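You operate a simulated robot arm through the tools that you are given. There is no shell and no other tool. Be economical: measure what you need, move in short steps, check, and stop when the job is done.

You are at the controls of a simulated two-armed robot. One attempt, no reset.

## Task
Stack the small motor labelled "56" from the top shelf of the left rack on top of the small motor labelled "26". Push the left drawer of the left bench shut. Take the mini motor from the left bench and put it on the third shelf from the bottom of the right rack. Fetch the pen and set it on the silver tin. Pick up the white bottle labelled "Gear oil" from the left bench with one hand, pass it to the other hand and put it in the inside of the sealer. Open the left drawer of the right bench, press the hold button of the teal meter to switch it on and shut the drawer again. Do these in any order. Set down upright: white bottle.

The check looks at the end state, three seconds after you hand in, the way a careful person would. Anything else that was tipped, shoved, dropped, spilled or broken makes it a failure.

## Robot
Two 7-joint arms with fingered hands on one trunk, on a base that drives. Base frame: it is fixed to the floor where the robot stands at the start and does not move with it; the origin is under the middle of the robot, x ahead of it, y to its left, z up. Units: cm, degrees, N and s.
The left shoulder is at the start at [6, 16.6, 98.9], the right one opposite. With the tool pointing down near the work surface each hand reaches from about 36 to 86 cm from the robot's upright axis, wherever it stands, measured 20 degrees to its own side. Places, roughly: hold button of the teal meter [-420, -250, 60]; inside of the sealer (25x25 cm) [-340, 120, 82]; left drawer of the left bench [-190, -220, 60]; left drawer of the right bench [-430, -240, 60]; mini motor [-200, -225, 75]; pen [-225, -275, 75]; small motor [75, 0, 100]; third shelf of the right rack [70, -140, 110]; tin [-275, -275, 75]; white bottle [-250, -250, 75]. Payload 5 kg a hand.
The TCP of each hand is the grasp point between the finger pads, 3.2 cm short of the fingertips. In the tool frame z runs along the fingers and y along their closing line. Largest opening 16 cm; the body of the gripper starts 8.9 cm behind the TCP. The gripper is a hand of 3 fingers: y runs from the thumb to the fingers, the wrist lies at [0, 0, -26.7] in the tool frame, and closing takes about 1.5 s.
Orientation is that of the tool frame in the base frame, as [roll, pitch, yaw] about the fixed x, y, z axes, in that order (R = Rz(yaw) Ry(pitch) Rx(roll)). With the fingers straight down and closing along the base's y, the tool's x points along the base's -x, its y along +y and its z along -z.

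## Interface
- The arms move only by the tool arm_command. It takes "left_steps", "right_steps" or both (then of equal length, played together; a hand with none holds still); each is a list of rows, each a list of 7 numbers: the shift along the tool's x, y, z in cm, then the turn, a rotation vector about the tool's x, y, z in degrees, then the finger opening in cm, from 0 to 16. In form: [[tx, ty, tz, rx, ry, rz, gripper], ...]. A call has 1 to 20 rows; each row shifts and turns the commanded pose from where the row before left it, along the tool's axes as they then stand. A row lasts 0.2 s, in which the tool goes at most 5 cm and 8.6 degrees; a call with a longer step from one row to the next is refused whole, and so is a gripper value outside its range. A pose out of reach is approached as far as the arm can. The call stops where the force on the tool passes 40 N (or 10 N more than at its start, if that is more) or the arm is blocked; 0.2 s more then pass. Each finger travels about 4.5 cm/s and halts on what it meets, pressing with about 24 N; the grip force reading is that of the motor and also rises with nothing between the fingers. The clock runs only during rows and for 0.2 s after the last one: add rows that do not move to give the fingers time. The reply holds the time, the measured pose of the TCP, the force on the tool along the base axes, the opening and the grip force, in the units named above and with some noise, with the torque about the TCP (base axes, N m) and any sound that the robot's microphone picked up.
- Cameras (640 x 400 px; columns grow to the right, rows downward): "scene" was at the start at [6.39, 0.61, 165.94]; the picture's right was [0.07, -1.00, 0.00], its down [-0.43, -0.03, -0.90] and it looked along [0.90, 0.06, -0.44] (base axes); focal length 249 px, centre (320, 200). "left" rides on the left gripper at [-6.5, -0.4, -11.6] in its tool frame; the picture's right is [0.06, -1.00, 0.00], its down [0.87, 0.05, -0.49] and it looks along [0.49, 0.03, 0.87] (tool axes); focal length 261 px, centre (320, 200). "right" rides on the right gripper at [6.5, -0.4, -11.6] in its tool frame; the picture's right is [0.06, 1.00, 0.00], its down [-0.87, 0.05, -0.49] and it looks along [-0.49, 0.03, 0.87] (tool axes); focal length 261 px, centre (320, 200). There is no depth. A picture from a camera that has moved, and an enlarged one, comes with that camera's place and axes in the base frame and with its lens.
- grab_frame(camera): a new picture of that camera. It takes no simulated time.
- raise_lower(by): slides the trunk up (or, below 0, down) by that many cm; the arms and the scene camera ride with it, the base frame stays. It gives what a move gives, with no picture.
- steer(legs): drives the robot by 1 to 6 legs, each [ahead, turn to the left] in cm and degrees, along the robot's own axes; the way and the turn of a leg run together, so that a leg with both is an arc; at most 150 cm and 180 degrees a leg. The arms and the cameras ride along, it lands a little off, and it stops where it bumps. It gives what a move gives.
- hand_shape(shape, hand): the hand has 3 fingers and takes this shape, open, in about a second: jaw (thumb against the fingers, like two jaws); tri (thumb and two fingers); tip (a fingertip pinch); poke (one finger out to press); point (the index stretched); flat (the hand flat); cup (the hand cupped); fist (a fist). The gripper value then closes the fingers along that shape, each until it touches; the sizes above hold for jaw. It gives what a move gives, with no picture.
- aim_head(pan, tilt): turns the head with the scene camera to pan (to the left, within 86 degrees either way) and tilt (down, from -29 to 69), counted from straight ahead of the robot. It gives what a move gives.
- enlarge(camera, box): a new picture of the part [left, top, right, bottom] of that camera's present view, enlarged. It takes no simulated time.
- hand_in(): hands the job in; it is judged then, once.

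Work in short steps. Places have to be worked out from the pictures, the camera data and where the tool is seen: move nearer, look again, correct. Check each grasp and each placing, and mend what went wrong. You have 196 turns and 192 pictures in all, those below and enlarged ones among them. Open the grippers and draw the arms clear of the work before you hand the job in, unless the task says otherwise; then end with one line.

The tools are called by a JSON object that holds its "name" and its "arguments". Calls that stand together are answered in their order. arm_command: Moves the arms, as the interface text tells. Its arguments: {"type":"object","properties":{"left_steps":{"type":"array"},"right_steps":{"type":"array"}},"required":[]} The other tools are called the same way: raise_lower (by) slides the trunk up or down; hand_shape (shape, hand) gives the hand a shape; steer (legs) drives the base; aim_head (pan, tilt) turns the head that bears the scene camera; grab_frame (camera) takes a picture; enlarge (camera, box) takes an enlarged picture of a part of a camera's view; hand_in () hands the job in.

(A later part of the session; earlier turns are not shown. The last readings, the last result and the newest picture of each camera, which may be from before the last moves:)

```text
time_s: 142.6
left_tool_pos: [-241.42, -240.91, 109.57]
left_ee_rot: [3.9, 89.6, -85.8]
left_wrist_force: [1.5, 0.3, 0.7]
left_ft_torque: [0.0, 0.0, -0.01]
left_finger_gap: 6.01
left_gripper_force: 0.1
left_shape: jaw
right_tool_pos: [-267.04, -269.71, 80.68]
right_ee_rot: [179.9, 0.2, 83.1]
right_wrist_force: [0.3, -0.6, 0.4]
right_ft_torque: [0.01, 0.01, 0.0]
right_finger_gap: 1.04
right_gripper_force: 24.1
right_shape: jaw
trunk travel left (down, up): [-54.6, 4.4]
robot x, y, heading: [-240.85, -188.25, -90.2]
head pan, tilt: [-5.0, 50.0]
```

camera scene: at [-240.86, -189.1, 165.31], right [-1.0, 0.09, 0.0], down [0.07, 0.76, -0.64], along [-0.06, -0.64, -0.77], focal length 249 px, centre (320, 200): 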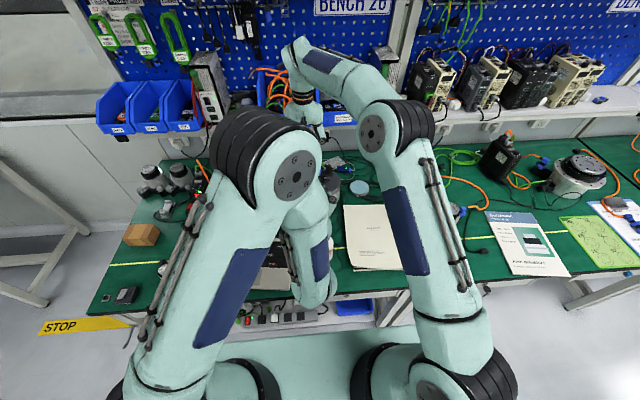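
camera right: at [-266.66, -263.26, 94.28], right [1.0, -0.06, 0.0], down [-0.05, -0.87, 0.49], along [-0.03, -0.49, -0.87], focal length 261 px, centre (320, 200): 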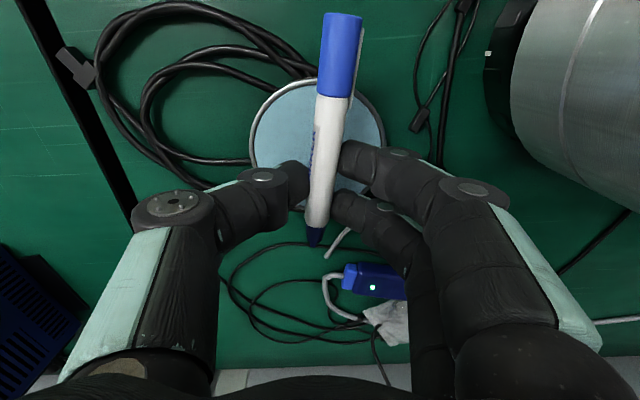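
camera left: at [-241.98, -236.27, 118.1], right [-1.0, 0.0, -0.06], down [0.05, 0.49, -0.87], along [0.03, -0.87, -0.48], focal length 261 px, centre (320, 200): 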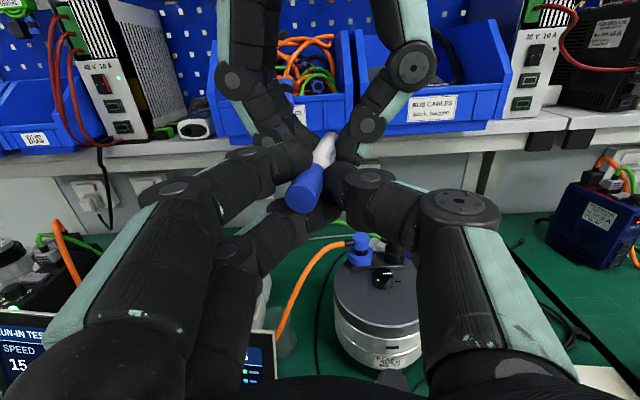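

{"name": "raise_lower", "arguments": {"by": -0.5}}

{"name": "enlarge", "arguments": {"camera": "right", "box": [220, 0, 420, 260]}}

```text
time_s: 143.2
left_tool_pos: [-241.59, -240.91, 108.95]
left_ee_rot: [3.5, 89.6, -86.3]
left_wrist_force: [-0.7, -0.9, 0.1]
left_ft_torque: [-0.01, -0.01, 0.01]
left_finger_gap: 5.95
left_gripper_force: 0.1
left_shape: jaw
right_tool_pos: [-266.94, -269.78, 80.36]
right_ee_rot: [179.9, 0.3, 83.2]
right_wrist_force: [-0.5, -0.1, 6.0]
right_ft_torque: [0.07, 0.04, -0.02]
right_finger_gap: 1.08
right_gripper_force: 24.0
right_shape: jaw
trunk travel left (down, up): [-54.1, 4.9]
robot x, y, heading: [-240.54, -188.3, -90.1]
head pan, tilt: [-5.0, 50.0]
```

```text
1.54 times, centred on (320, 130) of right
camera zoom: at [-266.66, -263.25, 91.71], right [1.0, -0.06, 0.0], down [-0.05, -0.87, 0.5], along [-0.03, -0.5, -0.87], focal length 401 px, centre (320, 308)
```

zoom: 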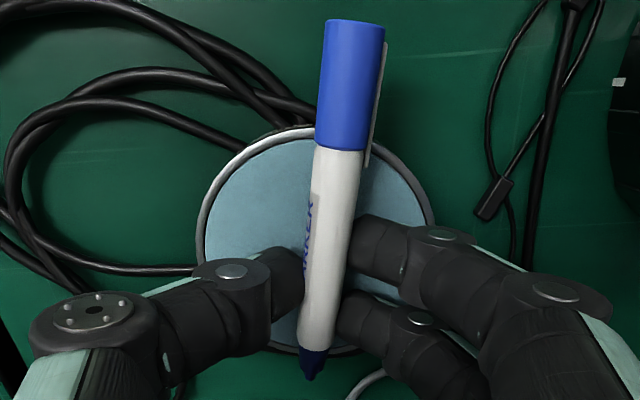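

Light contact of 6 N with the pen across the tin. I open the fingers gradually.

{"name": "arm_command", "arguments": {"right_steps": [[0, 0, 0, 0, 0, 0, 1.3], [0, 0, 0, 0, 0, 0, 1.7], [0, 0, 0, 0, 0, 0, 2.2], [0, 0, 0, 0, 0, 0, 3], [0, 0, 0, 0, 0, 0, 4], [0, 0, 0, 0, 0, 0, 5], [0, 0, 0, 0, 0, 0, 5]]}}

{"name": "enlarge", "arguments": {"camera": "right", "box": [220, 0, 420, 260]}}

```text
time_s: 144.8
left_tool_pos: [-241.59, -240.84, 108.94]
left_ee_rot: [3.0, 89.6, -86.9]
left_wrist_force: [-0.1, 0.2, -0.4]
left_ft_torque: [-0.01, 0.04, 0.03]
left_finger_gap: 5.98
left_gripper_force: 0.0
left_shape: jaw
right_tool_pos: [-267.05, -269.69, 80.37]
right_ee_rot: [179.9, 0.3, 83.1]
right_wrist_force: [-0.8, -0.4, 10.1]
right_ft_torque: [-0.02, 0.0, 0.02]
right_finger_gap: 4.77
right_gripper_force: 0.0
right_shape: jaw
trunk travel left (down, up): [-54.1, 4.9]
robot x, y, heading: [-240.36, -188.35, -89.9]
head pan, tilt: [-5.0, 50.0]
```

```text
1.54 times, centred on (320, 130) of right
camera zoom: at [-266.68, -263.2, 91.68], right [1.0, -0.06, 0.0], down [-0.05, -0.87, 0.5], along [-0.03, -0.49, -0.87], focal length 401 px, centre (320, 308)
```

zoom: 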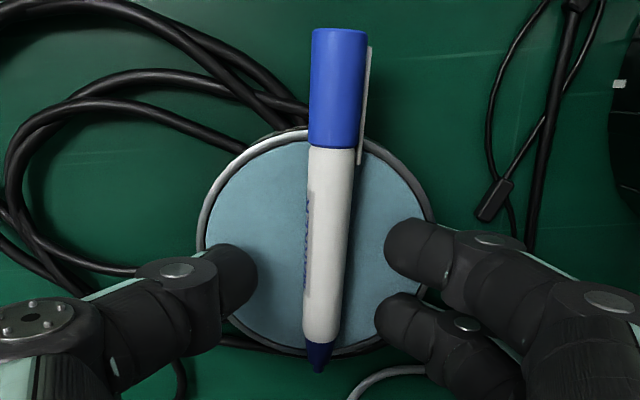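

The pen rests across the tin. I lift straight up with the trunk.

{"name": "raise_lower", "arguments": {"by": 4.5}}

{"name": "arm_command", "arguments": {"right_steps": [[1, 0, -4, 0, 0, 0, 5], [1.5, 0, -4, 0, 0, 0, 5], [2, 0, -4, 0, 0, 0, 5], [3.5, 0, -3, 0, 0, 0, 5], [3.5, 0, -3, 0, 0, 0, 8], [3.5, 0, -3, 0, 0, 0, 12], [3.5, 0, -3, 0, 0, 0, 16], [0, 0, 0, 0, 0, 0, 16]]}}

{"name": "grab_frame", "arguments": {"camera": "right"}}

```text
time_s: 145.7
left_tool_pos: [-241.59, -240.81, 113.51]
left_ee_rot: [5.1, 89.5, -84.7]
left_wrist_force: [-0.1, -0.6, -0.3]
left_ft_torque: [0.03, -0.04, -0.01]
left_finger_gap: 5.97
left_gripper_force: 0.1
left_shape: jaw
right_tool_pos: [-267.04, -269.85, 84.6]
right_ee_rot: [180.0, 0.1, 83.0]
right_wrist_force: [-0.1, -0.2, 0.0]
right_ft_torque: [-0.02, 0.06, 0.01]
right_finger_gap: 4.95
right_gripper_force: 0.0
right_shape: jaw
trunk travel left (down, up): [-58.6, 0.4]
robot x, y, heading: [-240.57, -188.48, -89.9]
head pan, tilt: [-5.0, 50.0]
```

```text
time_s: 147.5
left_tool_pos: [-241.57, -240.96, 113.39]
left_ee_rot: [5.7, 89.6, -84.1]
left_wrist_force: [0.1, 0.1, 0.3]
left_ft_torque: [0.01, -0.02, -0.02]
left_finger_gap: 5.98
left_gripper_force: 0.0
left_shape: jaw
right_tool_pos: [-264.72, -251.39, 108.97]
right_ee_rot: [179.9, 0.1, 83.1]
right_wrist_force: [0.4, 0.0, -0.6]
right_ft_torque: [0.01, 0.02, -0.01]
right_finger_gap: 13.36
right_gripper_force: 0.0
right_shape: jaw
trunk travel left (down, up): [-58.6, 0.4]
robot x, y, heading: [-240.2, -188.34, -90.0]
head pan, tilt: [-5.0, 50.0]
```

```text
94 pictures are left
camera right: at [-264.36, -244.82, 120.17], right [1.0, -0.06, 0.0], down [-0.05, -0.87, 0.49], along [-0.03, -0.49, -0.87], focal length 261 px, centre (320, 200)
```

right: 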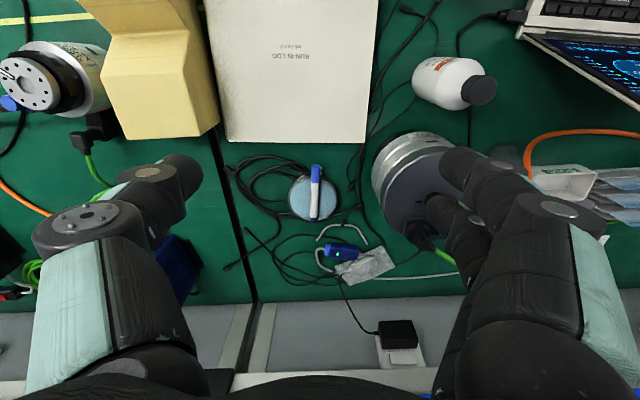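

The pen task is done. Next is the Gear oil bottle at (-246, -235): the left hand will grip it low from the front with fingers tilted forward, and the right hand will take it from above. I back up 18 cm, reduce the left tilt to about 60°, and raise the right hand.

{"name": "steer", "arguments": {"legs": [[-18, 0]]}}

{"name": "arm_command", "arguments": {"left_steps": [[0, 0, 0, 0, 7.5, 0, 10], [0, 0, 0, 0, 7.5, 0, 10], [0, 0, 0, 0, 7.5, 0, 10], [0, 0, 0, 0, 7.5, 0, 10], [0, 0, 0, 0, 0, 0, 10]], "right_steps": [[3, 0, -3, 0, 0, -3.5, 16], [3, 0, -3, 0, 0, -3.5, 16], [3, 0, -3, 0, 0, 0, 16], [3, 0, -3, 0, 0, 0, 16], [0, 0, 0, 0, 0, 0, 16]]}}

{"name": "grab_frame", "arguments": {"camera": "scene"}}

{"name": "grab_frame", "arguments": {"camera": "left"}}

```text
time_s: 149.0
left_tool_pos: [-241.46, -222.65, 113.49]
left_ee_rot: [3.6, 89.5, -86.3]
left_wrist_force: [0.2, 1.3, -0.7]
left_ft_torque: [0.0, 0.0, 0.02]
left_finger_gap: 5.99
left_gripper_force: 0.0
left_shape: jaw
right_tool_pos: [-264.62, -233.13, 108.97]
right_ee_rot: [179.9, 0.3, 83.1]
right_wrist_force: [0.3, 0.1, 0.2]
right_ft_torque: [-0.04, 0.01, 0.03]
right_finger_gap: 15.96
right_gripper_force: 0.1
right_shape: jaw
trunk travel left (down, up): [-58.6, 0.4]
robot x, y, heading: [-240.78, -170.2, -89.8]
head pan, tilt: [-5.0, 50.0]
```

```text
time_s: 150.2
left_tool_pos: [-241.6, -222.91, 113.5]
left_ee_rot: [-179.9, 60.3, 90.1]
left_wrist_force: [0.5, -1.6, -0.2]
left_ft_torque: [0.02, 0.0, 0.0]
left_finger_gap: 9.93
left_gripper_force: 0.1
left_shape: jaw
right_tool_pos: [-264.26, -221.32, 120.74]
right_ee_rot: [179.9, 0.1, 90.0]
right_wrist_force: [-0.1, -0.1, 0.7]
right_ft_torque: [0.01, -0.04, 0.0]
right_finger_gap: 15.98
right_gripper_force: 0.1
right_shape: jaw
trunk travel left (down, up): [-58.6, 0.4]
robot x, y, heading: [-240.53, -170.34, -90.0]
head pan, tilt: [-5.0, 50.0]
```

```text
93 pictures are left
camera scene: at [-240.99, -175.09, 167.11], right [-1.0, 0.08, 0.0], down [0.07, 0.76, -0.64], along [-0.05, -0.64, -0.77], focal length 249 px, centre (320, 200)
```

scene: 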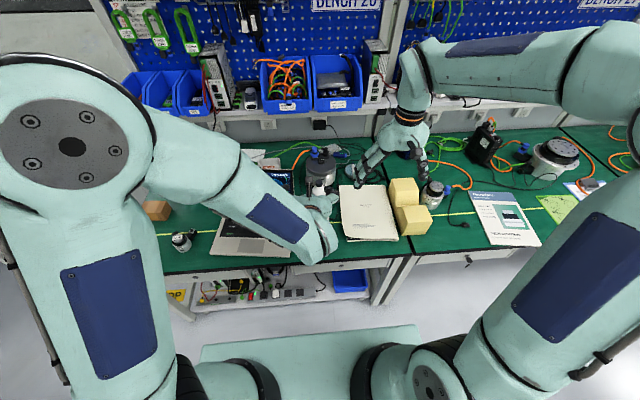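

```text
92 pictures are left
camera left: at [-242.05, -216.11, 124.7], right [-1.0, 0.03, -0.05], down [0.05, 0.86, -0.51], along [0.03, -0.51, -0.86], focal length 261 px, centre (320, 200)
```

left: 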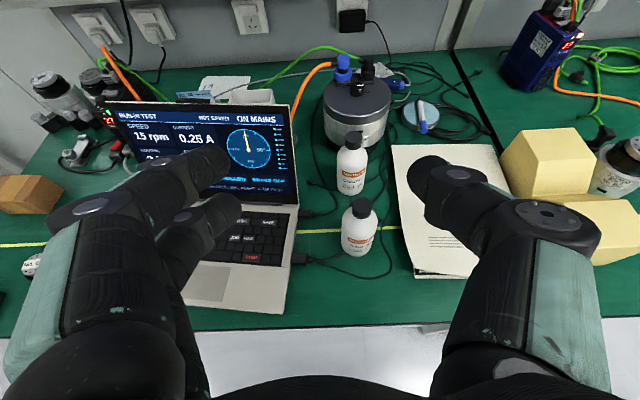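

The Gear oil bottle is at about (-246.7, -234.2). I bring the left hand down in front of it at grasp height.

{"name": "arm_command", "arguments": {"left_steps": [[4.09, -0.73, 2.34, 0, 0, 0, 10], [4.09, -0.73, 2.34, 0, 0, 0, 10], [4.09, -0.73, 2.34, 0, 0, 0, 10], [4.09, -0.73, 2.34, 0, 0, 0, 10], [4.09, -0.73, 2.34, 0, 0, 0, 10], [4.09, -0.73, 2.34, 0, 0, 0, 10], [4.09, -0.73, 2.34, 0, 0, 0, 10], [0, 0, 0, 0, 0, 0, 10]]}}

{"name": "grab_frame", "arguments": {"camera": "left"}}

```text
time_s: 152.0
left_tool_pos: [-246.61, -223.11, 80.4]
left_ee_rot: [180.0, 60.4, 90.3]
left_wrist_force: [-0.5, 0.7, -0.7]
left_ft_torque: [-0.02, -0.03, 0.01]
left_finger_gap: 9.95
left_gripper_force: 0.1
left_shape: jaw
right_tool_pos: [-264.26, -221.21, 120.81]
right_ee_rot: [180.0, 0.2, 90.0]
right_wrist_force: [0.7, -0.7, -0.2]
right_ft_torque: [0.0, 0.01, -0.02]
right_finger_gap: 16.0
right_gripper_force: 0.0
right_shape: jaw
trunk travel left (down, up): [-58.6, 0.4]
robot x, y, heading: [-240.34, -169.84, -89.8]
head pan, tilt: [-5.0, 50.0]
```

```text
91 pictures are left
camera left: at [-247.02, -216.2, 91.66], right [-1.0, 0.03, -0.05], down [0.05, 0.86, -0.51], along [0.03, -0.52, -0.86], focal length 261 px, centre (320, 200)
```

left: 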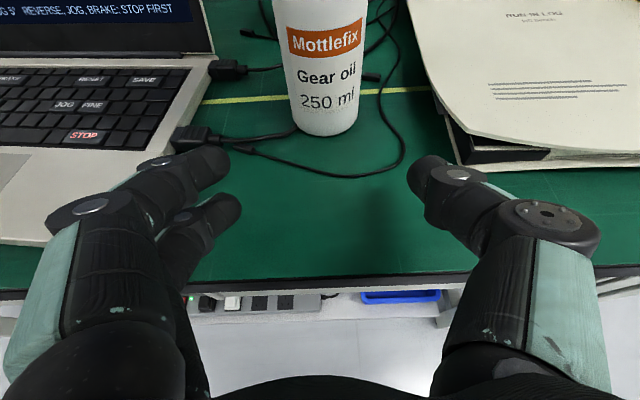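

The bottle's axis is at about (-247.1, -235.4). I raise slightly, narrow the opening to 9, move forward around it and look.

{"name": "arm_command", "arguments": {"left_steps": [[-0.5, -0.5, -0.3, 0, 0, 0, 9], [-1.65, 0, 2.57, 0, 0, 0, 9], [-1.65, 0, 2.57, 0, 0, 0, 9], [-1.65, 0, 2.57, 0, 0, 0, 9], [-1.65, 0, 2.57, 0, 0, 0, 9], [0, 0, 0, 0, 0, 0, 9]]}}

{"name": "grab_frame", "arguments": {"camera": "left"}}

```text
time_s: 153.4
left_tool_pos: [-247.26, -235.2, 81.62]
left_ee_rot: [179.9, 60.3, 90.1]
left_wrist_force: [0.5, -1.1, 0.1]
left_ft_torque: [-0.02, 0.0, 0.01]
left_finger_gap: 9.05
left_gripper_force: 0.0
left_shape: jaw
right_tool_pos: [-264.15, -221.2, 120.93]
right_ee_rot: [-180.0, 0.1, 90.1]
right_wrist_force: [1.0, 0.7, 1.1]
right_ft_torque: [0.0, 0.02, 0.0]
right_finger_gap: 16.0
right_gripper_force: 0.2
right_shape: jaw
trunk travel left (down, up): [-58.6, 0.4]
robot x, y, heading: [-240.67, -169.89, -89.9]
head pan, tilt: [-5.0, 50.0]
```

```text
90 pictures are left
camera left: at [-247.58, -228.35, 92.93], right [-1.0, 0.03, -0.05], down [0.05, 0.86, -0.51], along [0.03, -0.51, -0.86], focal length 261 px, centre (320, 200)
```

left: 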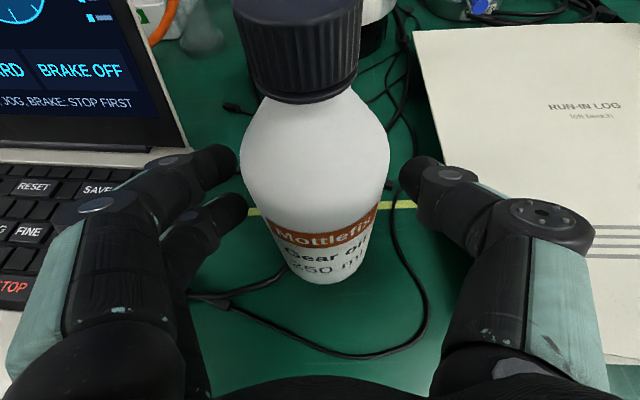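

The bottle stands between the fingers. I close on it.

{"name": "arm_command", "arguments": {"left_steps": [[0, 0, 0, 0, 0, 0, 8], [0, 0, 0, 0, 0, 0, 7], [0, 0, 0, 0, 0, 0, 6], [0, 0, 0, 0, 0, 0, 5], [0, 0, 0, 0, 0, 0, 4.5], [0, 0, 0, 0, 0, 0, 4.5], [0, 0, 0, 0, 0, 0, 4.5]]}}

{"name": "arm_command", "arguments": {"left_steps": [[-0.87, 0, -0.5, 0, 0, 0, 4.5], [-0.87, 0, -0.5, 0, 0, 0, 4.5], [-0.87, 0, -0.5, 0, 0, 0, 4.5], [0, 0, 0, 0, 0, 0, 4.5]]}}

{"name": "grab_frame", "arguments": {"camera": "left"}}

```text
time_s: 155.0
left_tool_pos: [-247.08, -235.15, 81.63]
left_ee_rot: [179.9, 60.4, 90.2]
left_wrist_force: [0.1, -1.1, 0.7]
left_ft_torque: [-0.04, -0.02, -0.01]
left_finger_gap: 4.52
left_gripper_force: 24.5
left_shape: jaw
right_tool_pos: [-264.26, -221.19, 120.89]
right_ee_rot: [179.9, 0.1, 90.1]
right_wrist_force: [-0.8, 0.3, -0.1]
right_ft_torque: [-0.01, -0.01, -0.03]
right_finger_gap: 15.99
right_gripper_force: 0.1
right_shape: jaw
trunk travel left (down, up): [-58.6, 0.4]
robot x, y, heading: [-240.66, -170.12, -89.8]
head pan, tilt: [-5.0, 50.0]
```

```text
time_s: 156.0
left_tool_pos: [-247.13, -235.13, 84.69]
left_ee_rot: [180.0, 60.3, 90.1]
left_wrist_force: [0.1, -0.3, -2.5]
left_ft_torque: [-0.01, 0.01, -0.01]
left_finger_gap: 4.53
left_gripper_force: 24.1
left_shape: jaw
right_tool_pos: [-264.33, -221.23, 120.8]
right_ee_rot: [-180.0, 0.2, 90.1]
right_wrist_force: [0.1, 0.2, -0.7]
right_ft_torque: [-0.02, -0.03, -0.03]
right_finger_gap: 15.99
right_gripper_force: 0.0
right_shape: jaw
trunk travel left (down, up): [-58.6, 0.4]
robot x, y, heading: [-240.48, -170.1, -90.0]
head pan, tilt: [-5.0, 50.0]
```

```text
89 pictures are left
camera left: at [-247.53, -228.33, 95.94], right [-1.0, 0.03, -0.06], down [0.05, 0.86, -0.51], along [0.03, -0.51, -0.86], focal length 261 px, centre (320, 200)
```

left: 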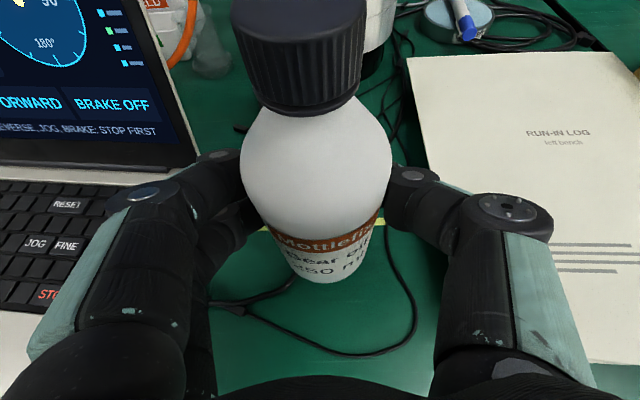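

The bottle is lifted, about 250 g, and stays upright. I raise it to z ≈ 108 with a firmer hold while the right hand moves aside and up.

{"name": "arm_command", "arguments": {"left_steps": [[0, 0, 0, 0, 0, 0, 3], [-2, 0, -1.15, 0, 0, 0, 3], [-4, 0, -2.3, 0, 0, 0, 3], [-4, 0, -2.3, 0, 0, 0, 3], [-4, 0, -2.3, 0, 0, 0, 3], [-4, 0, -2.3, 0, 0, 0, 3], [-2, 0, -1.15, 0, 0, 0, 3], [0, 0, 0, 0, 0, 0, 3]], "right_steps": [[0, -3, -3, 0, 0, 0, 14], [0, -3, -3, 0, 0, 0, 12], [0, -2, -3, 0, 0, 0, 11], [0, 0, -3, 0, 0, 0, 11], [0, 0, -3, 0, 0, 0, 11], [0, 0, 0, 0, 0, 0, 11], [0, 0, 0, 0, 0, 0, 11], [0, 0, 0, 0, 0, 0, 11]]}}

{"name": "grab_frame", "arguments": {"camera": "left"}}

{"name": "grab_frame", "arguments": {"camera": "right"}}

```text
time_s: 157.8
left_tool_pos: [-247.18, -234.98, 107.69]
left_ee_rot: [179.9, 60.4, 90.2]
left_wrist_force: [-0.1, 0.0, 0.7]
left_ft_torque: [0.03, -0.02, 0.0]
left_finger_gap: 0.0
left_gripper_force: 23.8
left_shape: jaw
right_tool_pos: [-272.1, -221.21, 135.79]
right_ee_rot: [-180.0, 0.1, 90.2]
right_wrist_force: [-0.3, -0.2, -0.5]
right_ft_torque: [0.03, -0.03, -0.04]
right_finger_gap: 11.05
right_gripper_force: 0.1
right_shape: jaw
trunk travel left (down, up): [-58.6, 0.4]
robot x, y, heading: [-240.52, -170.16, -90.1]
head pan, tilt: [-5.0, 50.0]
```

```text
88 pictures are left
camera left: at [-247.59, -228.08, 119.09], right [-1.0, 0.03, -0.06], down [0.05, 0.86, -0.51], along [0.03, -0.51, -0.86], focal length 261 px, centre (320, 200)
```

left: 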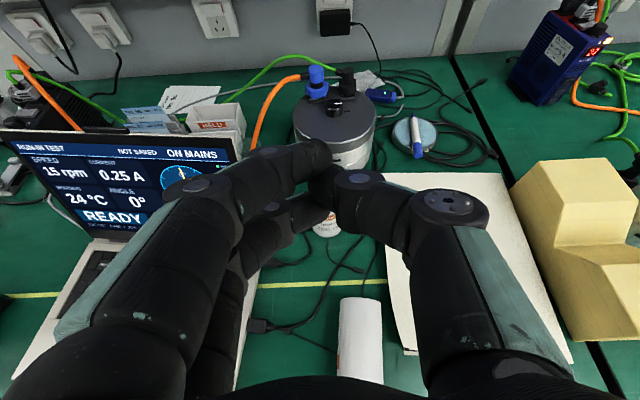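

```text
87 pictures are left
camera right: at [-272.65, -214.72, 147.15], right [1.0, 0.06, 0.0], down [0.06, -0.87, 0.49], along [0.03, -0.49, -0.87], focal length 261 px, centre (320, 200)
```

right: 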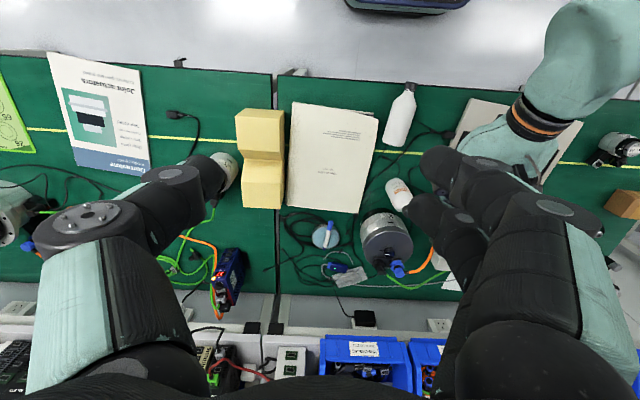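

The bottle slipped out when I tightened the grip, and it is now lying on the bench near the front edge. I zoom in to see exactly how it lies.

{"name": "enlarge", "arguments": {"camera": "right", "box": [340, 60, 460, 220]}}

{"name": "enlarge", "arguments": {"camera": "left", "box": [240, 200, 460, 400]}}

```text
2.50 times, centred on (400, 140) of right
camera zoom: at [-272.65, -214.72, 147.15], right [1.0, 0.06, 0.0], down [0.06, -0.87, 0.49], along [0.03, -0.49, -0.87], focal length 652 px, centre (120, 350)
```

zoom: 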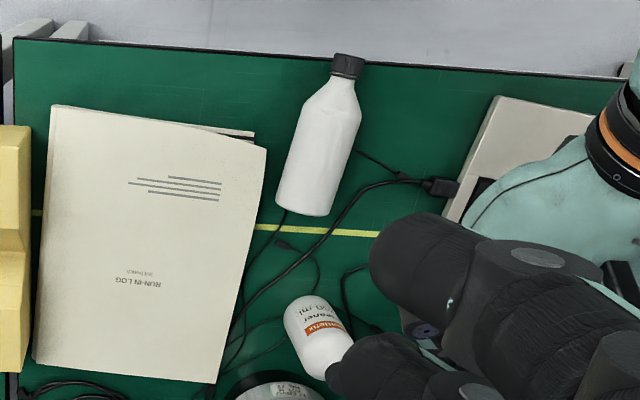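

```text
2.00 times, centred on (350, 300) of left
camera zoom: at [-247.59, -228.08, 119.09], right [-1.0, 0.03, -0.06], down [0.05, 0.86, -0.51], along [0.03, -0.51, -0.86], focal length 521 px, centre (260, 0)
```

zoom: 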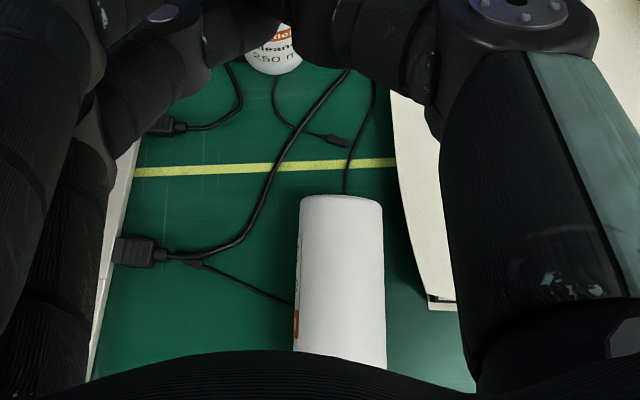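

The bottle lies with its cap toward me, from base (-251.9, -235) to cap (-250.3, -220.4). Nothing else moved. I'll pick it up with the left hand from above near its base, turn it upright in the air, then hand it to the right hand. First I straighten the left hand above it.

{"name": "arm_command", "arguments": {"left_steps": [[0, 0, 0, 0, 7.5, 0, 2], [0, 0, 0, 0, 7.5, 0, 4], [0, 0, 0, 0, 7.5, 0, 6], [0, 0, 0, 0, 7.5, 0, 7.5], [0, 0, 0, 0, 7.5, 0, 7.5], [0, 0, 0, 0, 7.5, 0, 7.5], [0, 0, 0, 0, 7.5, 0, 7.5], [0, 0, 0, 0, 7.5, 0, 7.5], [0, 0, 0, 0, 0, 6, 7.5], [0.74, -1.1, 3, 0, 0, 0, 7.5], [0.74, -1.1, 3, 0, 0, 0, 7.5], [0.74, -1.1, 3, 0, 0, 0, 7.5], [0.74, -1.1, 3, 0, 0, 0, 7.5], [0, 0, 0, 0, 0, 0, 7.5]]}}

{"name": "grab_frame", "arguments": {"camera": "left"}}

```text
time_s: 160.8
left_tool_pos: [-251.33, -231.85, 95.93]
left_ee_rot: [179.8, 0.3, 84.2]
left_wrist_force: [0.9, -0.1, -0.5]
left_ft_torque: [-0.04, -0.03, 0.03]
left_finger_gap: 7.42
left_gripper_force: 0.0
left_shape: jaw
right_tool_pos: [-272.11, -221.14, 135.79]
right_ee_rot: [180.0, 0.1, 90.0]
right_wrist_force: [-0.3, -0.4, 0.8]
right_ft_torque: [0.01, -0.02, 0.0]
right_finger_gap: 11.08
right_gripper_force: 0.1
right_shape: jaw
trunk travel left (down, up): [-58.6, 0.4]
robot x, y, heading: [-240.68, -170.19, -90.2]
head pan, tilt: [-5.0, 50.0]
```

```text
84 pictures are left
camera left: at [-252.33, -238.07, 107.34], right [-0.99, 0.16, 0.0], down [0.14, 0.86, 0.49], along [0.08, 0.48, -0.87], focal length 261 px, centre (320, 200)
```

left: 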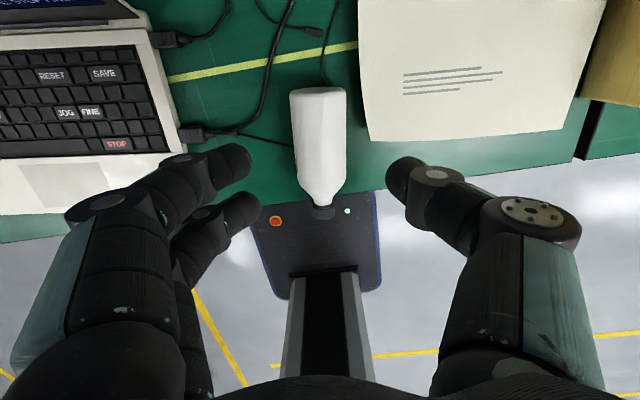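

The bottle axis is aligned with the hand and centred. I descend to z ≈ 79.7 with a 7 cm opening to clear the log book.

{"name": "arm_command", "arguments": {"left_steps": [[0.6, 0.15, 3.5, 0, 0, 0, 7], [0, 0, 4.5, 0, 0, 0, 7], [0, 0, 4.5, 0, 0, 0, 7], [0, 0, 2.5, 0, 0, 0, 7], [0, 0, 0, 0, 0, 0, 7]]}}

{"name": "grab_frame", "arguments": {"camera": "left"}}

```text
time_s: 162.0
left_tool_pos: [-251.05, -231.18, 80.71]
left_ee_rot: [179.9, 0.3, 84.3]
left_wrist_force: [0.2, 0.0, 3.8]
left_ft_torque: [0.07, 0.21, -0.04]
left_finger_gap: 7.01
left_gripper_force: 0.0
left_shape: jaw
right_tool_pos: [-272.25, -221.19, 135.92]
right_ee_rot: [-180.0, 0.2, 90.1]
right_wrist_force: [0.3, 0.5, 0.5]
right_ft_torque: [0.01, -0.04, -0.02]
right_finger_gap: 11.06
right_gripper_force: 0.0
right_shape: jaw
trunk travel left (down, up): [-58.6, 0.4]
robot x, y, heading: [-240.31, -170.47, -89.9]
head pan, tilt: [-5.0, 50.0]
```

```text
83 pictures are left
camera left: at [-252.02, -237.54, 92.32], right [-0.99, 0.16, 0.0], down [0.14, 0.86, 0.49], along [0.08, 0.48, -0.87], focal length 261 px, centre (320, 200)
```

left: 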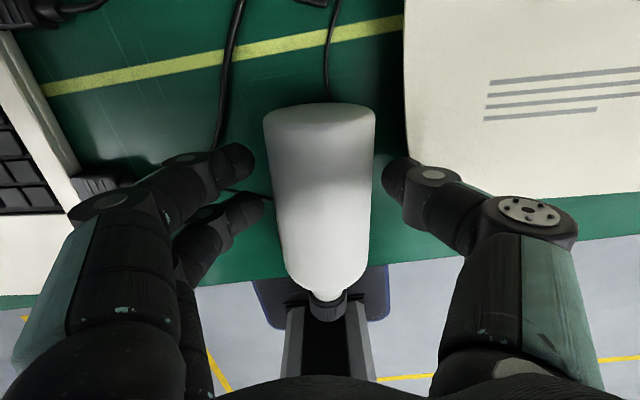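

There's a slight 4 N touch, probably the thumb on the log book. I lift 0.5 cm, narrow the opening, then go 1 cm lower and close.

{"name": "arm_command", "arguments": {"left_steps": [[0, 0, -0.5, 0, 0, 0, 6.6], [0, 0, 0, 0, 0, 0, 6.4], [0, 0.1, 0.5, 0, 0, 0, 6.4], [0, 0, 0.6, 0, 0, 0, 6.4], [0, 0, 0.5, 0, 0, 0, 6.4], [0, 0, 0, 0, 0, 0, 6.4]]}}

{"name": "arm_command", "arguments": {"left_steps": [[0, 0, 0, 0, 0, 0, 5], [0, 0, 0, 0, 0, 0, 4], [0, 0, 0, 0, 0, 0, 3], [0, 0, 0, 0, 0, 0, 2], [0, 0, 0, 0, 0, 0, 2], [0, 0, 0, 0, 0, 0, 2]]}}

{"name": "grab_frame", "arguments": {"camera": "left"}}

```text
time_s: 163.2
left_tool_pos: [-251.44, -231.41, 80.48]
left_ee_rot: [-179.6, 0.9, 84.2]
left_wrist_force: [2.3, 5.3, 26.4]
left_ft_torque: [0.51, 1.19, -0.22]
left_finger_gap: 6.38
left_gripper_force: 0.0
left_shape: jaw
right_tool_pos: [-272.17, -221.05, 135.87]
right_ee_rot: [179.9, 0.3, 90.1]
right_wrist_force: [-0.1, -0.7, 0.5]
right_ft_torque: [-0.01, -0.04, 0.03]
right_finger_gap: 11.03
right_gripper_force: 0.0
right_shape: jaw
trunk travel left (down, up): [-58.6, 0.4]
robot x, y, heading: [-240.41, -170.84, -89.7]
head pan, tilt: [-5.0, 50.0]
stopped in row 6 (left hand): the force on the tool passed its limit at 43 N (the readings are from after the stop); the commanded pose is now the measured one
```

```text
time_s: 164.3
left_tool_pos: [-251.47, -231.56, 80.73]
left_ee_rot: [-179.3, 1.0, 84.3]
left_wrist_force: [0.4, 4.7, 18.6]
left_ft_torque: [0.32, 0.95, -0.13]
left_finger_gap: 5.46
left_gripper_force: 23.9
left_shape: jaw
right_tool_pos: [-272.11, -221.05, 135.95]
right_ee_rot: [-180.0, 0.3, 90.1]
right_wrist_force: [0.1, 0.9, -0.5]
right_ft_torque: [-0.01, 0.0, 0.01]
right_finger_gap: 11.04
right_gripper_force: 0.2
right_shape: jaw
trunk travel left (down, up): [-58.6, 0.4]
robot x, y, heading: [-240.12, -170.2, -90.0]
head pan, tilt: [-5.0, 50.0]
stopped in row 5 (left hand): the force on the tool passed its limit at 40 N (the readings are from after the stop); the commanded pose is now the measured one
```

```text
82 pictures are left
camera left: at [-252.42, -237.78, 92.15], right [-0.99, 0.16, 0.01], down [0.15, 0.87, 0.48], along [0.07, 0.47, -0.88], focal length 261 px, centre (320, 200)
```

left: 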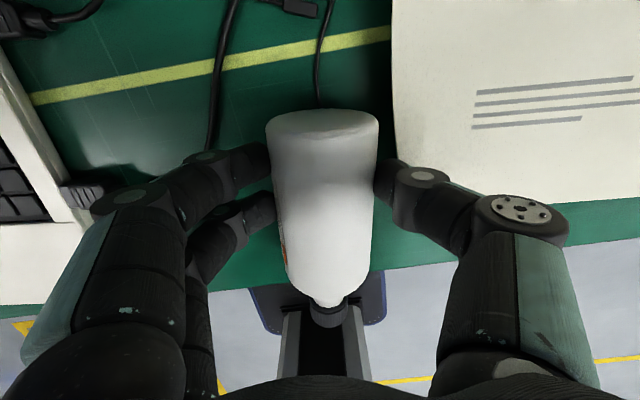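

The thumb had pressed on the log book's edge. The grip has now closed on the bottle at 5.5 cm, so I lift gently.

{"name": "arm_command", "arguments": {"left_steps": [[0, 0, -0.6, 0, 0, 0, 2], [0, 0, -0.8, 0, 0, 0, 2], [0, 0, -1, 0, 0, 0, 2], [0, 0, -1, 0, 0, 0, 2], [0, 0, 0, 0, 0, 0, 2]]}}

{"name": "grab_frame", "arguments": {"camera": "left"}}

```text
time_s: 165.5
left_tool_pos: [-251.33, -231.59, 83.66]
left_ee_rot: [-179.5, 0.8, 84.2]
left_wrist_force: [0.0, 0.5, -3.6]
left_ft_torque: [-0.09, 0.0, 0.01]
left_finger_gap: 5.31
left_gripper_force: 24.2
left_shape: jaw
right_tool_pos: [-272.1, -221.2, 135.81]
right_ee_rot: [-180.0, 0.2, 90.1]
right_wrist_force: [-0.3, 0.3, 0.4]
right_ft_torque: [0.05, 0.0, -0.01]
right_finger_gap: 11.05
right_gripper_force: 0.1
right_shape: jaw
trunk travel left (down, up): [-58.6, 0.4]
robot x, y, heading: [-240.61, -170.29, -89.9]
head pan, tilt: [-5.0, 50.0]
```

```text
81 pictures are left
camera left: at [-252.29, -237.76, 95.29], right [-0.99, 0.16, 0.01], down [0.15, 0.87, 0.48], along [0.07, 0.47, -0.88], focal length 261 px, centre (320, 200)
```

left: 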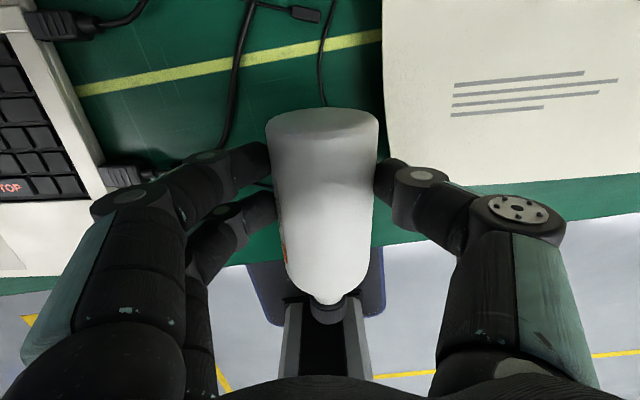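

The bottle is off the bench, held at mid-body. I keep the same grip command and raise it to z ≈ 112.

{"name": "arm_command", "arguments": {"left_steps": [[0, 0, -1.5, 0, 0, 0, 2], [0, 0, -2.5, 0, 0, 0, 2], [0, 0, -2.5, 0, 0, 0, 2], [0, 0, -2.5, 0, 0, 0, 2], [0, 0, -2.5, 0, 0, 0, 2], [0, 0, -2.5, 0, 0, 0, 2], [0, 0, -2.5, 0, 0, 0, 2], [0, 0, -2.5, 0, 0, 0, 2], [0, 0, -2.5, 0, 0, 0, 2], [0, 0, -2.5, 0, 0, 0, 2], [0, 0, -2.5, 0, 0, 0, 2], [0, 0, -2, 0, 0, 0, 2], [0, 0, 0, 0, 0, 0, 2]]}}

{"name": "grab_frame", "arguments": {"camera": "left"}}

```text
time_s: 168.3
left_tool_pos: [-250.98, -231.19, 112.19]
left_ee_rot: [-179.5, 0.8, 84.3]
left_wrist_force: [0.9, 0.1, -2.7]
left_ft_torque: [-0.05, 0.02, 0.01]
left_finger_gap: 5.29
left_gripper_force: 24.1
left_shape: jaw
right_tool_pos: [-272.21, -221.18, 135.85]
right_ee_rot: [-179.9, 0.2, 90.1]
right_wrist_force: [0.5, 0.2, 0.1]
right_ft_torque: [-0.01, -0.02, -0.01]
right_finger_gap: 11.04
right_gripper_force: 0.0
right_shape: jaw
trunk travel left (down, up): [-58.6, 0.4]
robot x, y, heading: [-240.29, -170.32, -89.7]
head pan, tilt: [-5.0, 50.0]
```

```text
80 pictures are left
camera left: at [-251.96, -237.45, 123.77], right [-0.99, 0.16, 0.01], down [0.15, 0.87, 0.48], along [0.07, 0.47, -0.88], focal length 261 px, centre (320, 200)
```

left: 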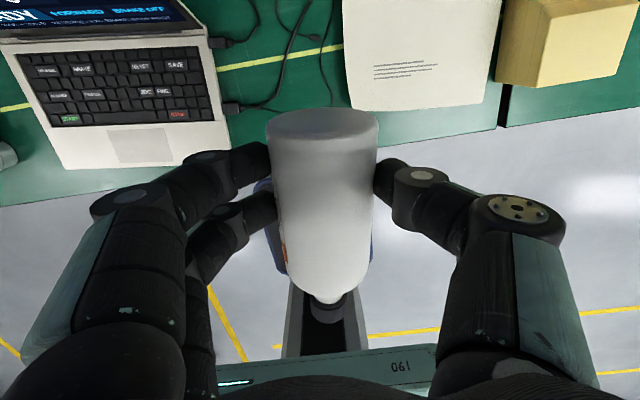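

The grip is steady. I yaw the hand 96° so the cap points to -x, then tilt the fingers toward -x so the cap turns up.

{"name": "arm_command", "arguments": {"left_steps": [[0, 0, 0, 0, 0, -5, 2], [0, 0, 0, 0, 0, -7, 2], [0, 0, 0, 0, 0, -7, 2], [0, 0, 0, 0, 0, -7, 2], [0, 0, 0, 0, 0, -7, 2], [0, 0, 0, 0, 0, -7, 2], [0, 0, 0, 0, 0, -7, 2], [0, 0, 0, 0, 0, -7, 2], [0, 0, 0, 0, 0, -7, 2], [0, 0, 0, 0, 0, -7, 2], [0, 0, 0, 0, 0, -7, 2], [0, 0, 0, 0, 0, -7, 2], [0, 0, 0, 0, 0, -7, 2], [0, 0, 0, 0, 0, -6.7, 2], [0, 0, 0, 0, 0, 0, 2]]}}

{"name": "arm_command", "arguments": {"left_steps": [[0, 0, 0, 0, 5, 0, 2], [0, 0, 0, 0, 6, 0, 2], [0, 0, 0, 0, 6, 0, 2], [0, 0, 0, 0, 6, 0, 2], [0, 0, 0, 0, 6, 0, 2], [0, 0, 0, 0, 6, 0, 2], [0, 0, 0, 0, 6, 0, 2], [0, 0, 0, 0, 6, 0, 2], [0, 0, 0, 0, 6, 0, 2], [0, 0, 0, 0, 6, 0, 2], [0, 0, 0, 0, 6, 0, 2], [0, 0, 0, 0, 6, 0, 2], [0, 0, 0, 0, 6, 0, 2], [0, 0, 0, 0, 6, 0, 2], [0, 0, 0, 0, 6, 0, 2], [0, 0, 0, 0, 0, 0, 2]]}}

{"name": "grab_frame", "arguments": {"camera": "scene"}}

{"name": "grab_frame", "arguments": {"camera": "right"}}

```text
time_s: 171.5
left_tool_pos: [-251.16, -231.19, 112.31]
left_ee_rot: [-179.1, -0.7, -179.9]
left_wrist_force: [-0.6, 0.2, -2.5]
left_ft_torque: [-0.01, -0.05, 0.04]
left_finger_gap: 5.29
left_gripper_force: 23.7
left_shape: jaw
right_tool_pos: [-272.2, -221.28, 135.86]
right_ee_rot: [179.9, 0.2, 90.1]
right_wrist_force: [0.1, 0.2, 0.6]
right_ft_torque: [0.01, 0.0, 0.01]
right_finger_gap: 11.03
right_gripper_force: 0.2
right_shape: jaw
trunk travel left (down, up): [-58.6, 0.4]
robot x, y, heading: [-240.61, -170.47, -90.2]
head pan, tilt: [-5.0, 50.0]
```

```text
time_s: 174.9
left_tool_pos: [-251.03, -231.27, 112.25]
left_ee_rot: [-114.8, -89.2, 114.6]
left_wrist_force: [0.2, 0.1, -1.9]
left_ft_torque: [0.01, -0.06, 0.0]
left_finger_gap: 5.29
left_gripper_force: 23.8
left_shape: jaw
right_tool_pos: [-272.25, -221.13, 135.88]
right_ee_rot: [179.9, 0.2, 90.1]
right_wrist_force: [0.6, 0.0, 0.8]
right_ft_torque: [-0.02, -0.01, 0.02]
right_finger_gap: 11.04
right_gripper_force: 0.1
right_shape: jaw
trunk travel left (down, up): [-58.6, 0.4]
robot x, y, heading: [-240.65, -170.56, -89.8]
head pan, tilt: [-5.0, 50.0]
```

```text
79 pictures are left
camera scene: at [-240.97, -175.01, 167.12], right [-1.0, 0.09, 0.0], down [0.07, 0.76, -0.64], along [-0.06, -0.64, -0.77], focal length 249 px, centre (320, 200)
```

scene: 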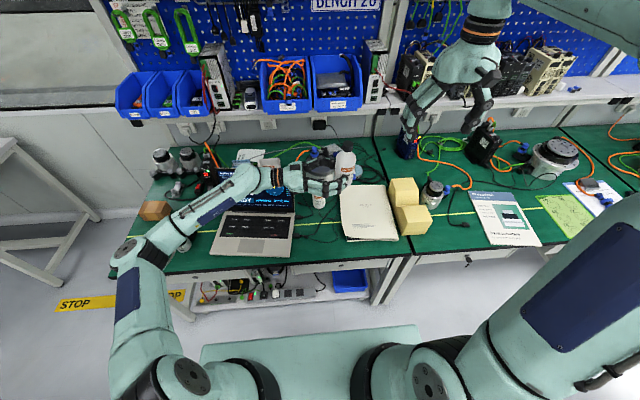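

```text
78 pictures are left
camera right: at [-272.67, -214.68, 147.16], right [1.0, 0.06, 0.0], down [0.05, -0.87, 0.49], along [0.03, -0.49, -0.87], focal length 261 px, centre (320, 200)
```

right: 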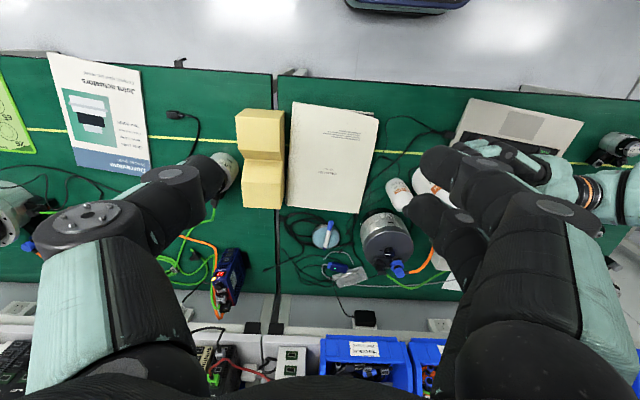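

The bottle is upright in the left hand. I zoom to measure its position for the right hand.

{"name": "enlarge", "arguments": {"camera": "scene", "box": [280, 120, 400, 220]}}

{"name": "grab_frame", "arguments": {"camera": "left"}}

```text
4.00 times, centred on (340, 170) of scene
camera zoom: at [-240.97, -175.01, 167.12], right [-1.0, 0.09, 0.0], down [0.07, 0.76, -0.64], along [-0.06, -0.64, -0.77], focal length 996 px, centre (240, 320)
```

zoom: 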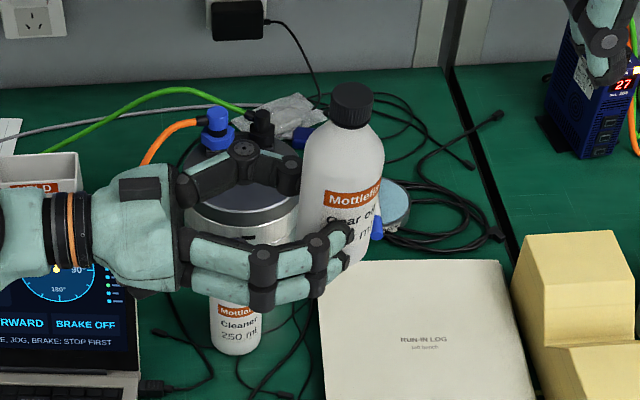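

```text
76 pictures are left
camera left: at [-239.41, -231.62, 105.67], right [0.0, -1.0, 0.08], down [0.49, 0.07, 0.87], along [-0.87, 0.04, 0.48], focal length 261 px, centre (320, 200)
```

left: 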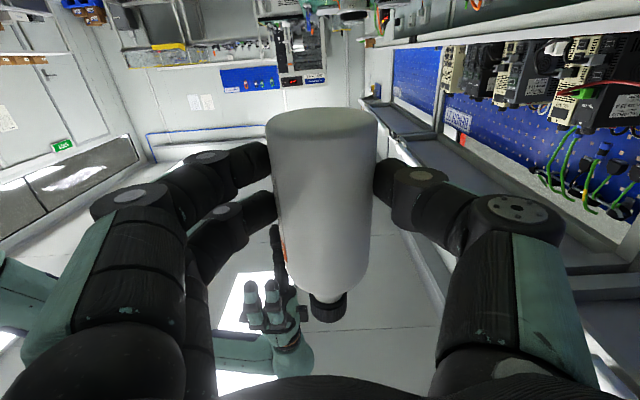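

Bottle axis is at (-254.2, -231.3), its top at z ≈ 123.2. I bring the right hand directly above it.

{"name": "arm_command", "arguments": {"right_steps": [[-2.02, 3.64, 0, 0, 0, 0, 9], [-2.02, 3.64, 0, 0, 0, 0, 9], [-2.02, 3.64, 0, 0, 0, 0, 9], [-2.02, 3.64, 0, 0, 0, 0, 9], [-2.02, 3.5, 0, 0, 0, 0, 9], [0, 0, 0, 0, 0, 0, 9]]}}

{"name": "grab_frame", "arguments": {"camera": "right"}}

```text
time_s: 176.3
left_tool_pos: [-251.09, -231.19, 112.25]
left_ee_rot: [-119.7, -89.2, 119.6]
left_wrist_force: [-0.3, 0.2, -2.7]
left_ft_torque: [-0.04, -0.09, 0.04]
left_finger_gap: 5.26
left_gripper_force: 24.6
left_shape: jaw
right_tool_pos: [-254.33, -231.16, 135.94]
right_ee_rot: [179.9, 0.3, 90.0]
right_wrist_force: [0.0, -0.6, 0.7]
right_ft_torque: [0.01, -0.03, 0.02]
right_finger_gap: 9.04
right_gripper_force: 0.0
right_shape: jaw
trunk travel left (down, up): [-58.6, 0.4]
robot x, y, heading: [-240.54, -170.28, -89.8]
head pan, tilt: [-5.0, 50.0]
```

```text
75 pictures are left
camera right: at [-254.71, -224.77, 147.21], right [1.0, 0.06, 0.0], down [0.05, -0.87, 0.5], along [0.03, -0.49, -0.87], focal length 261 px, centre (320, 200)
```

right: 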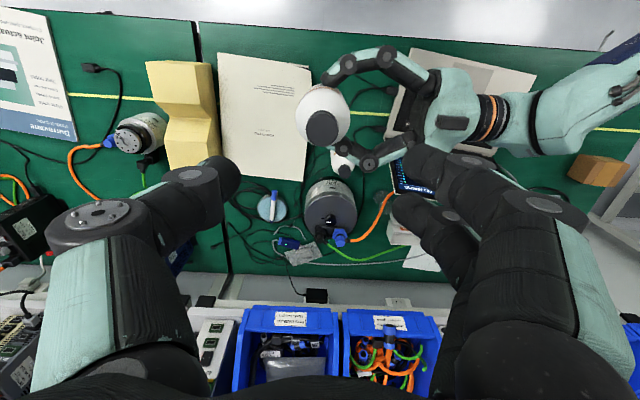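

The cap is centred under the right hand. I descend to z ≈ 119.4, fingertips straddling the upper body.

{"name": "arm_command", "arguments": {"right_steps": [[0, 0, 4, 0, 0, 0, 9], [0, 0, 4, 0, 0, 0, 9], [0, 0, 4, 0, 0, 0, 9], [0, 0, 3, 0, 0, 0, 9], [0, 0, 1.5, 0, 0, 0, 9], [0, 0, 0, 0, 0, 0, 9]]}}

{"name": "grab_frame", "arguments": {"camera": "right"}}

{"name": "enlarge", "arguments": {"camera": "scene", "box": [270, 90, 420, 210]}}

```text
time_s: 177.7
left_tool_pos: [-250.98, -231.2, 112.13]
left_ee_rot: [-118.4, -89.1, 118.4]
left_wrist_force: [0.2, -0.7, -1.8]
left_ft_torque: [-0.01, -0.09, 0.03]
left_finger_gap: 5.27
left_gripper_force: 24.0
left_shape: jaw
right_tool_pos: [-254.01, -231.25, 119.43]
right_ee_rot: [-180.0, 0.2, 90.1]
right_wrist_force: [-0.3, 0.8, 0.6]
right_ft_torque: [0.01, -0.04, 0.02]
right_finger_gap: 9.07
right_gripper_force: 0.1
right_shape: jaw
trunk travel left (down, up): [-58.6, 0.4]
robot x, y, heading: [-240.57, -170.27, -90.1]
head pan, tilt: [-5.0, 50.0]
```

```text
74 pictures are left
camera right: at [-254.5, -224.79, 130.72], right [1.0, 0.06, 0.0], down [0.05, -0.87, 0.49], along [0.03, -0.49, -0.87], focal length 261 px, centre (320, 200)
```

right: 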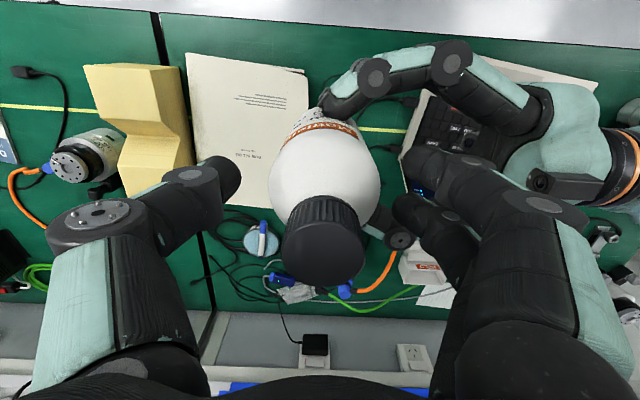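

```text
3.33 times, centred on (345, 150) of scene
camera zoom: at [-240.95, -175.03, 167.12], right [-1.0, 0.09, 0.0], down [0.07, 0.76, -0.64], along [-0.06, -0.64, -0.77], focal length 830 px, centre (237, 367)
```

zoom: 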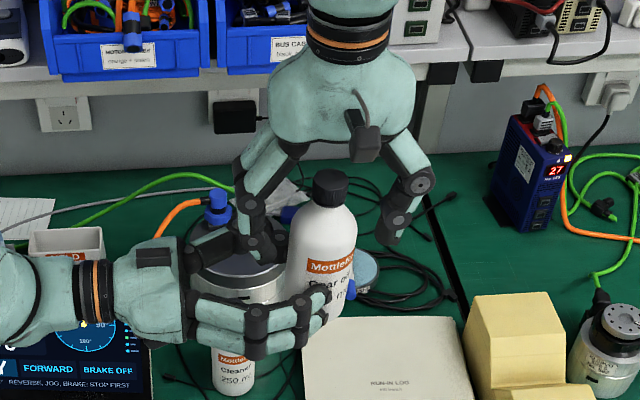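

The bottle's upper body is centred between the right fingertips. I lower 0.5 cm more and close the right hand.

{"name": "arm_command", "arguments": {"right_steps": [[0, 0, 0.5, 0, 0, 0, 9], [0, 0, 0, 0, 0, 0, 8], [0, 0, 0, 0, 0, 0, 7], [0, 0, 0, 0, 0, 0, 6], [0, 0, 0, 0, 0, 0, 5], [0, 0, 0, 0, 0, 0, 4], [0, 0, 0, 0, 0, 0, 3], [0, 0, 0, 0, 0, 0, 2], [0, 0, 0, 0, 0, 0, 2]]}}

{"name": "enlarge", "arguments": {"camera": "scene", "box": [270, 90, 420, 210]}}

```text
time_s: 179.7
left_tool_pos: [-251.06, -231.18, 112.18]
left_ee_rot: [-118.1, -89.2, 118.1]
left_wrist_force: [-1.1, 0.3, -1.1]
left_ft_torque: [-0.01, -0.04, -0.03]
left_finger_gap: 5.3
left_gripper_force: 23.7
left_shape: jaw
right_tool_pos: [-253.97, -231.33, 118.92]
right_ee_rot: [-179.9, 0.2, 90.1]
right_wrist_force: [1.1, -0.3, 0.4]
right_ft_torque: [-0.04, -0.05, 0.03]
right_finger_gap: 4.95
right_gripper_force: 24.2
right_shape: jaw
trunk travel left (down, up): [-58.6, 0.4]
robot x, y, heading: [-240.94, -170.47, -89.7]
head pan, tilt: [-5.0, 50.0]
```

```text
3.33 times, centred on (345, 150) of scene
camera zoom: at [-240.96, -175.03, 167.12], right [-1.0, 0.09, 0.0], down [0.07, 0.76, -0.64], along [-0.06, -0.64, -0.77], focal length 830 px, centre (237, 367)
```

zoom: 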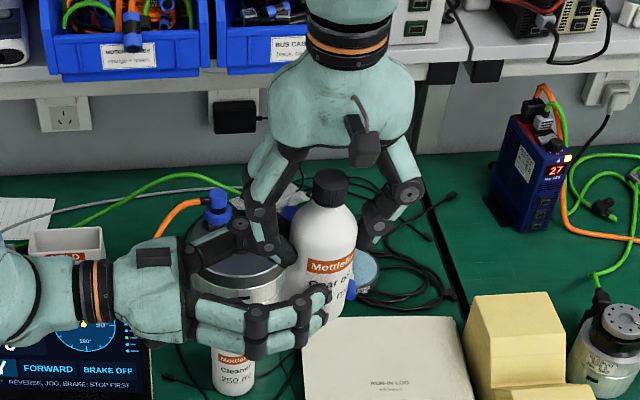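

The right grip holds at 4.95 cm. I open the left hand only a little and check that the bottle stays.

{"name": "arm_command", "arguments": {"left_steps": [[0, 0, 0, 0, 0, 0, 5.6], [0, 0, 0, 0, 0, 0, 6.2], [0, 0, 0, 0, 0, 0, 7], [0, 0, 0, 0, 0, 0, 7], [0, 0, 0, 0, 0, 0, 7]]}}

{"name": "enlarge", "arguments": {"camera": "scene", "box": [270, 90, 420, 210]}}

```text
time_s: 180.9
left_tool_pos: [-251.08, -231.06, 112.04]
left_ee_rot: [-118.4, -89.1, 118.5]
left_wrist_force: [0.2, -0.1, -0.3]
left_ft_torque: [0.02, -0.01, -0.01]
left_finger_gap: 6.95
left_gripper_force: 0.0
left_shape: jaw
right_tool_pos: [-254.11, -231.21, 118.9]
right_ee_rot: [180.0, 0.3, 90.1]
right_wrist_force: [-0.4, 0.3, -0.6]
right_ft_torque: [0.01, 0.02, -0.02]
right_finger_gap: 4.93
right_gripper_force: 24.0
right_shape: jaw
trunk travel left (down, up): [-58.6, 0.4]
robot x, y, heading: [-240.33, -170.2, -89.9]
head pan, tilt: [-5.0, 50.0]
```

```text
3.33 times, centred on (345, 150) of scene
camera zoom: at [-240.96, -175.03, 167.12], right [-1.0, 0.09, 0.0], down [0.07, 0.76, -0.64], along [-0.06, -0.64, -0.77], focal length 830 px, centre (237, 367)
```

zoom: 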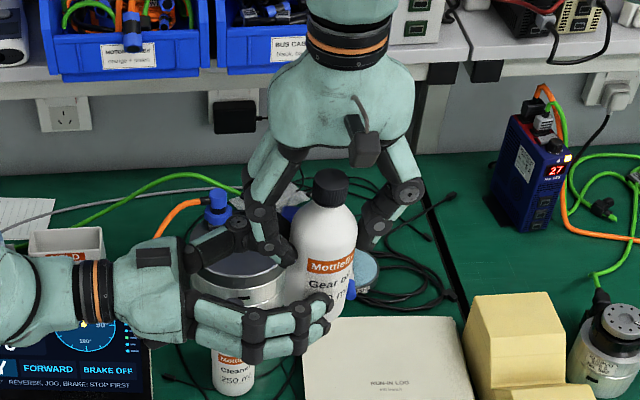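

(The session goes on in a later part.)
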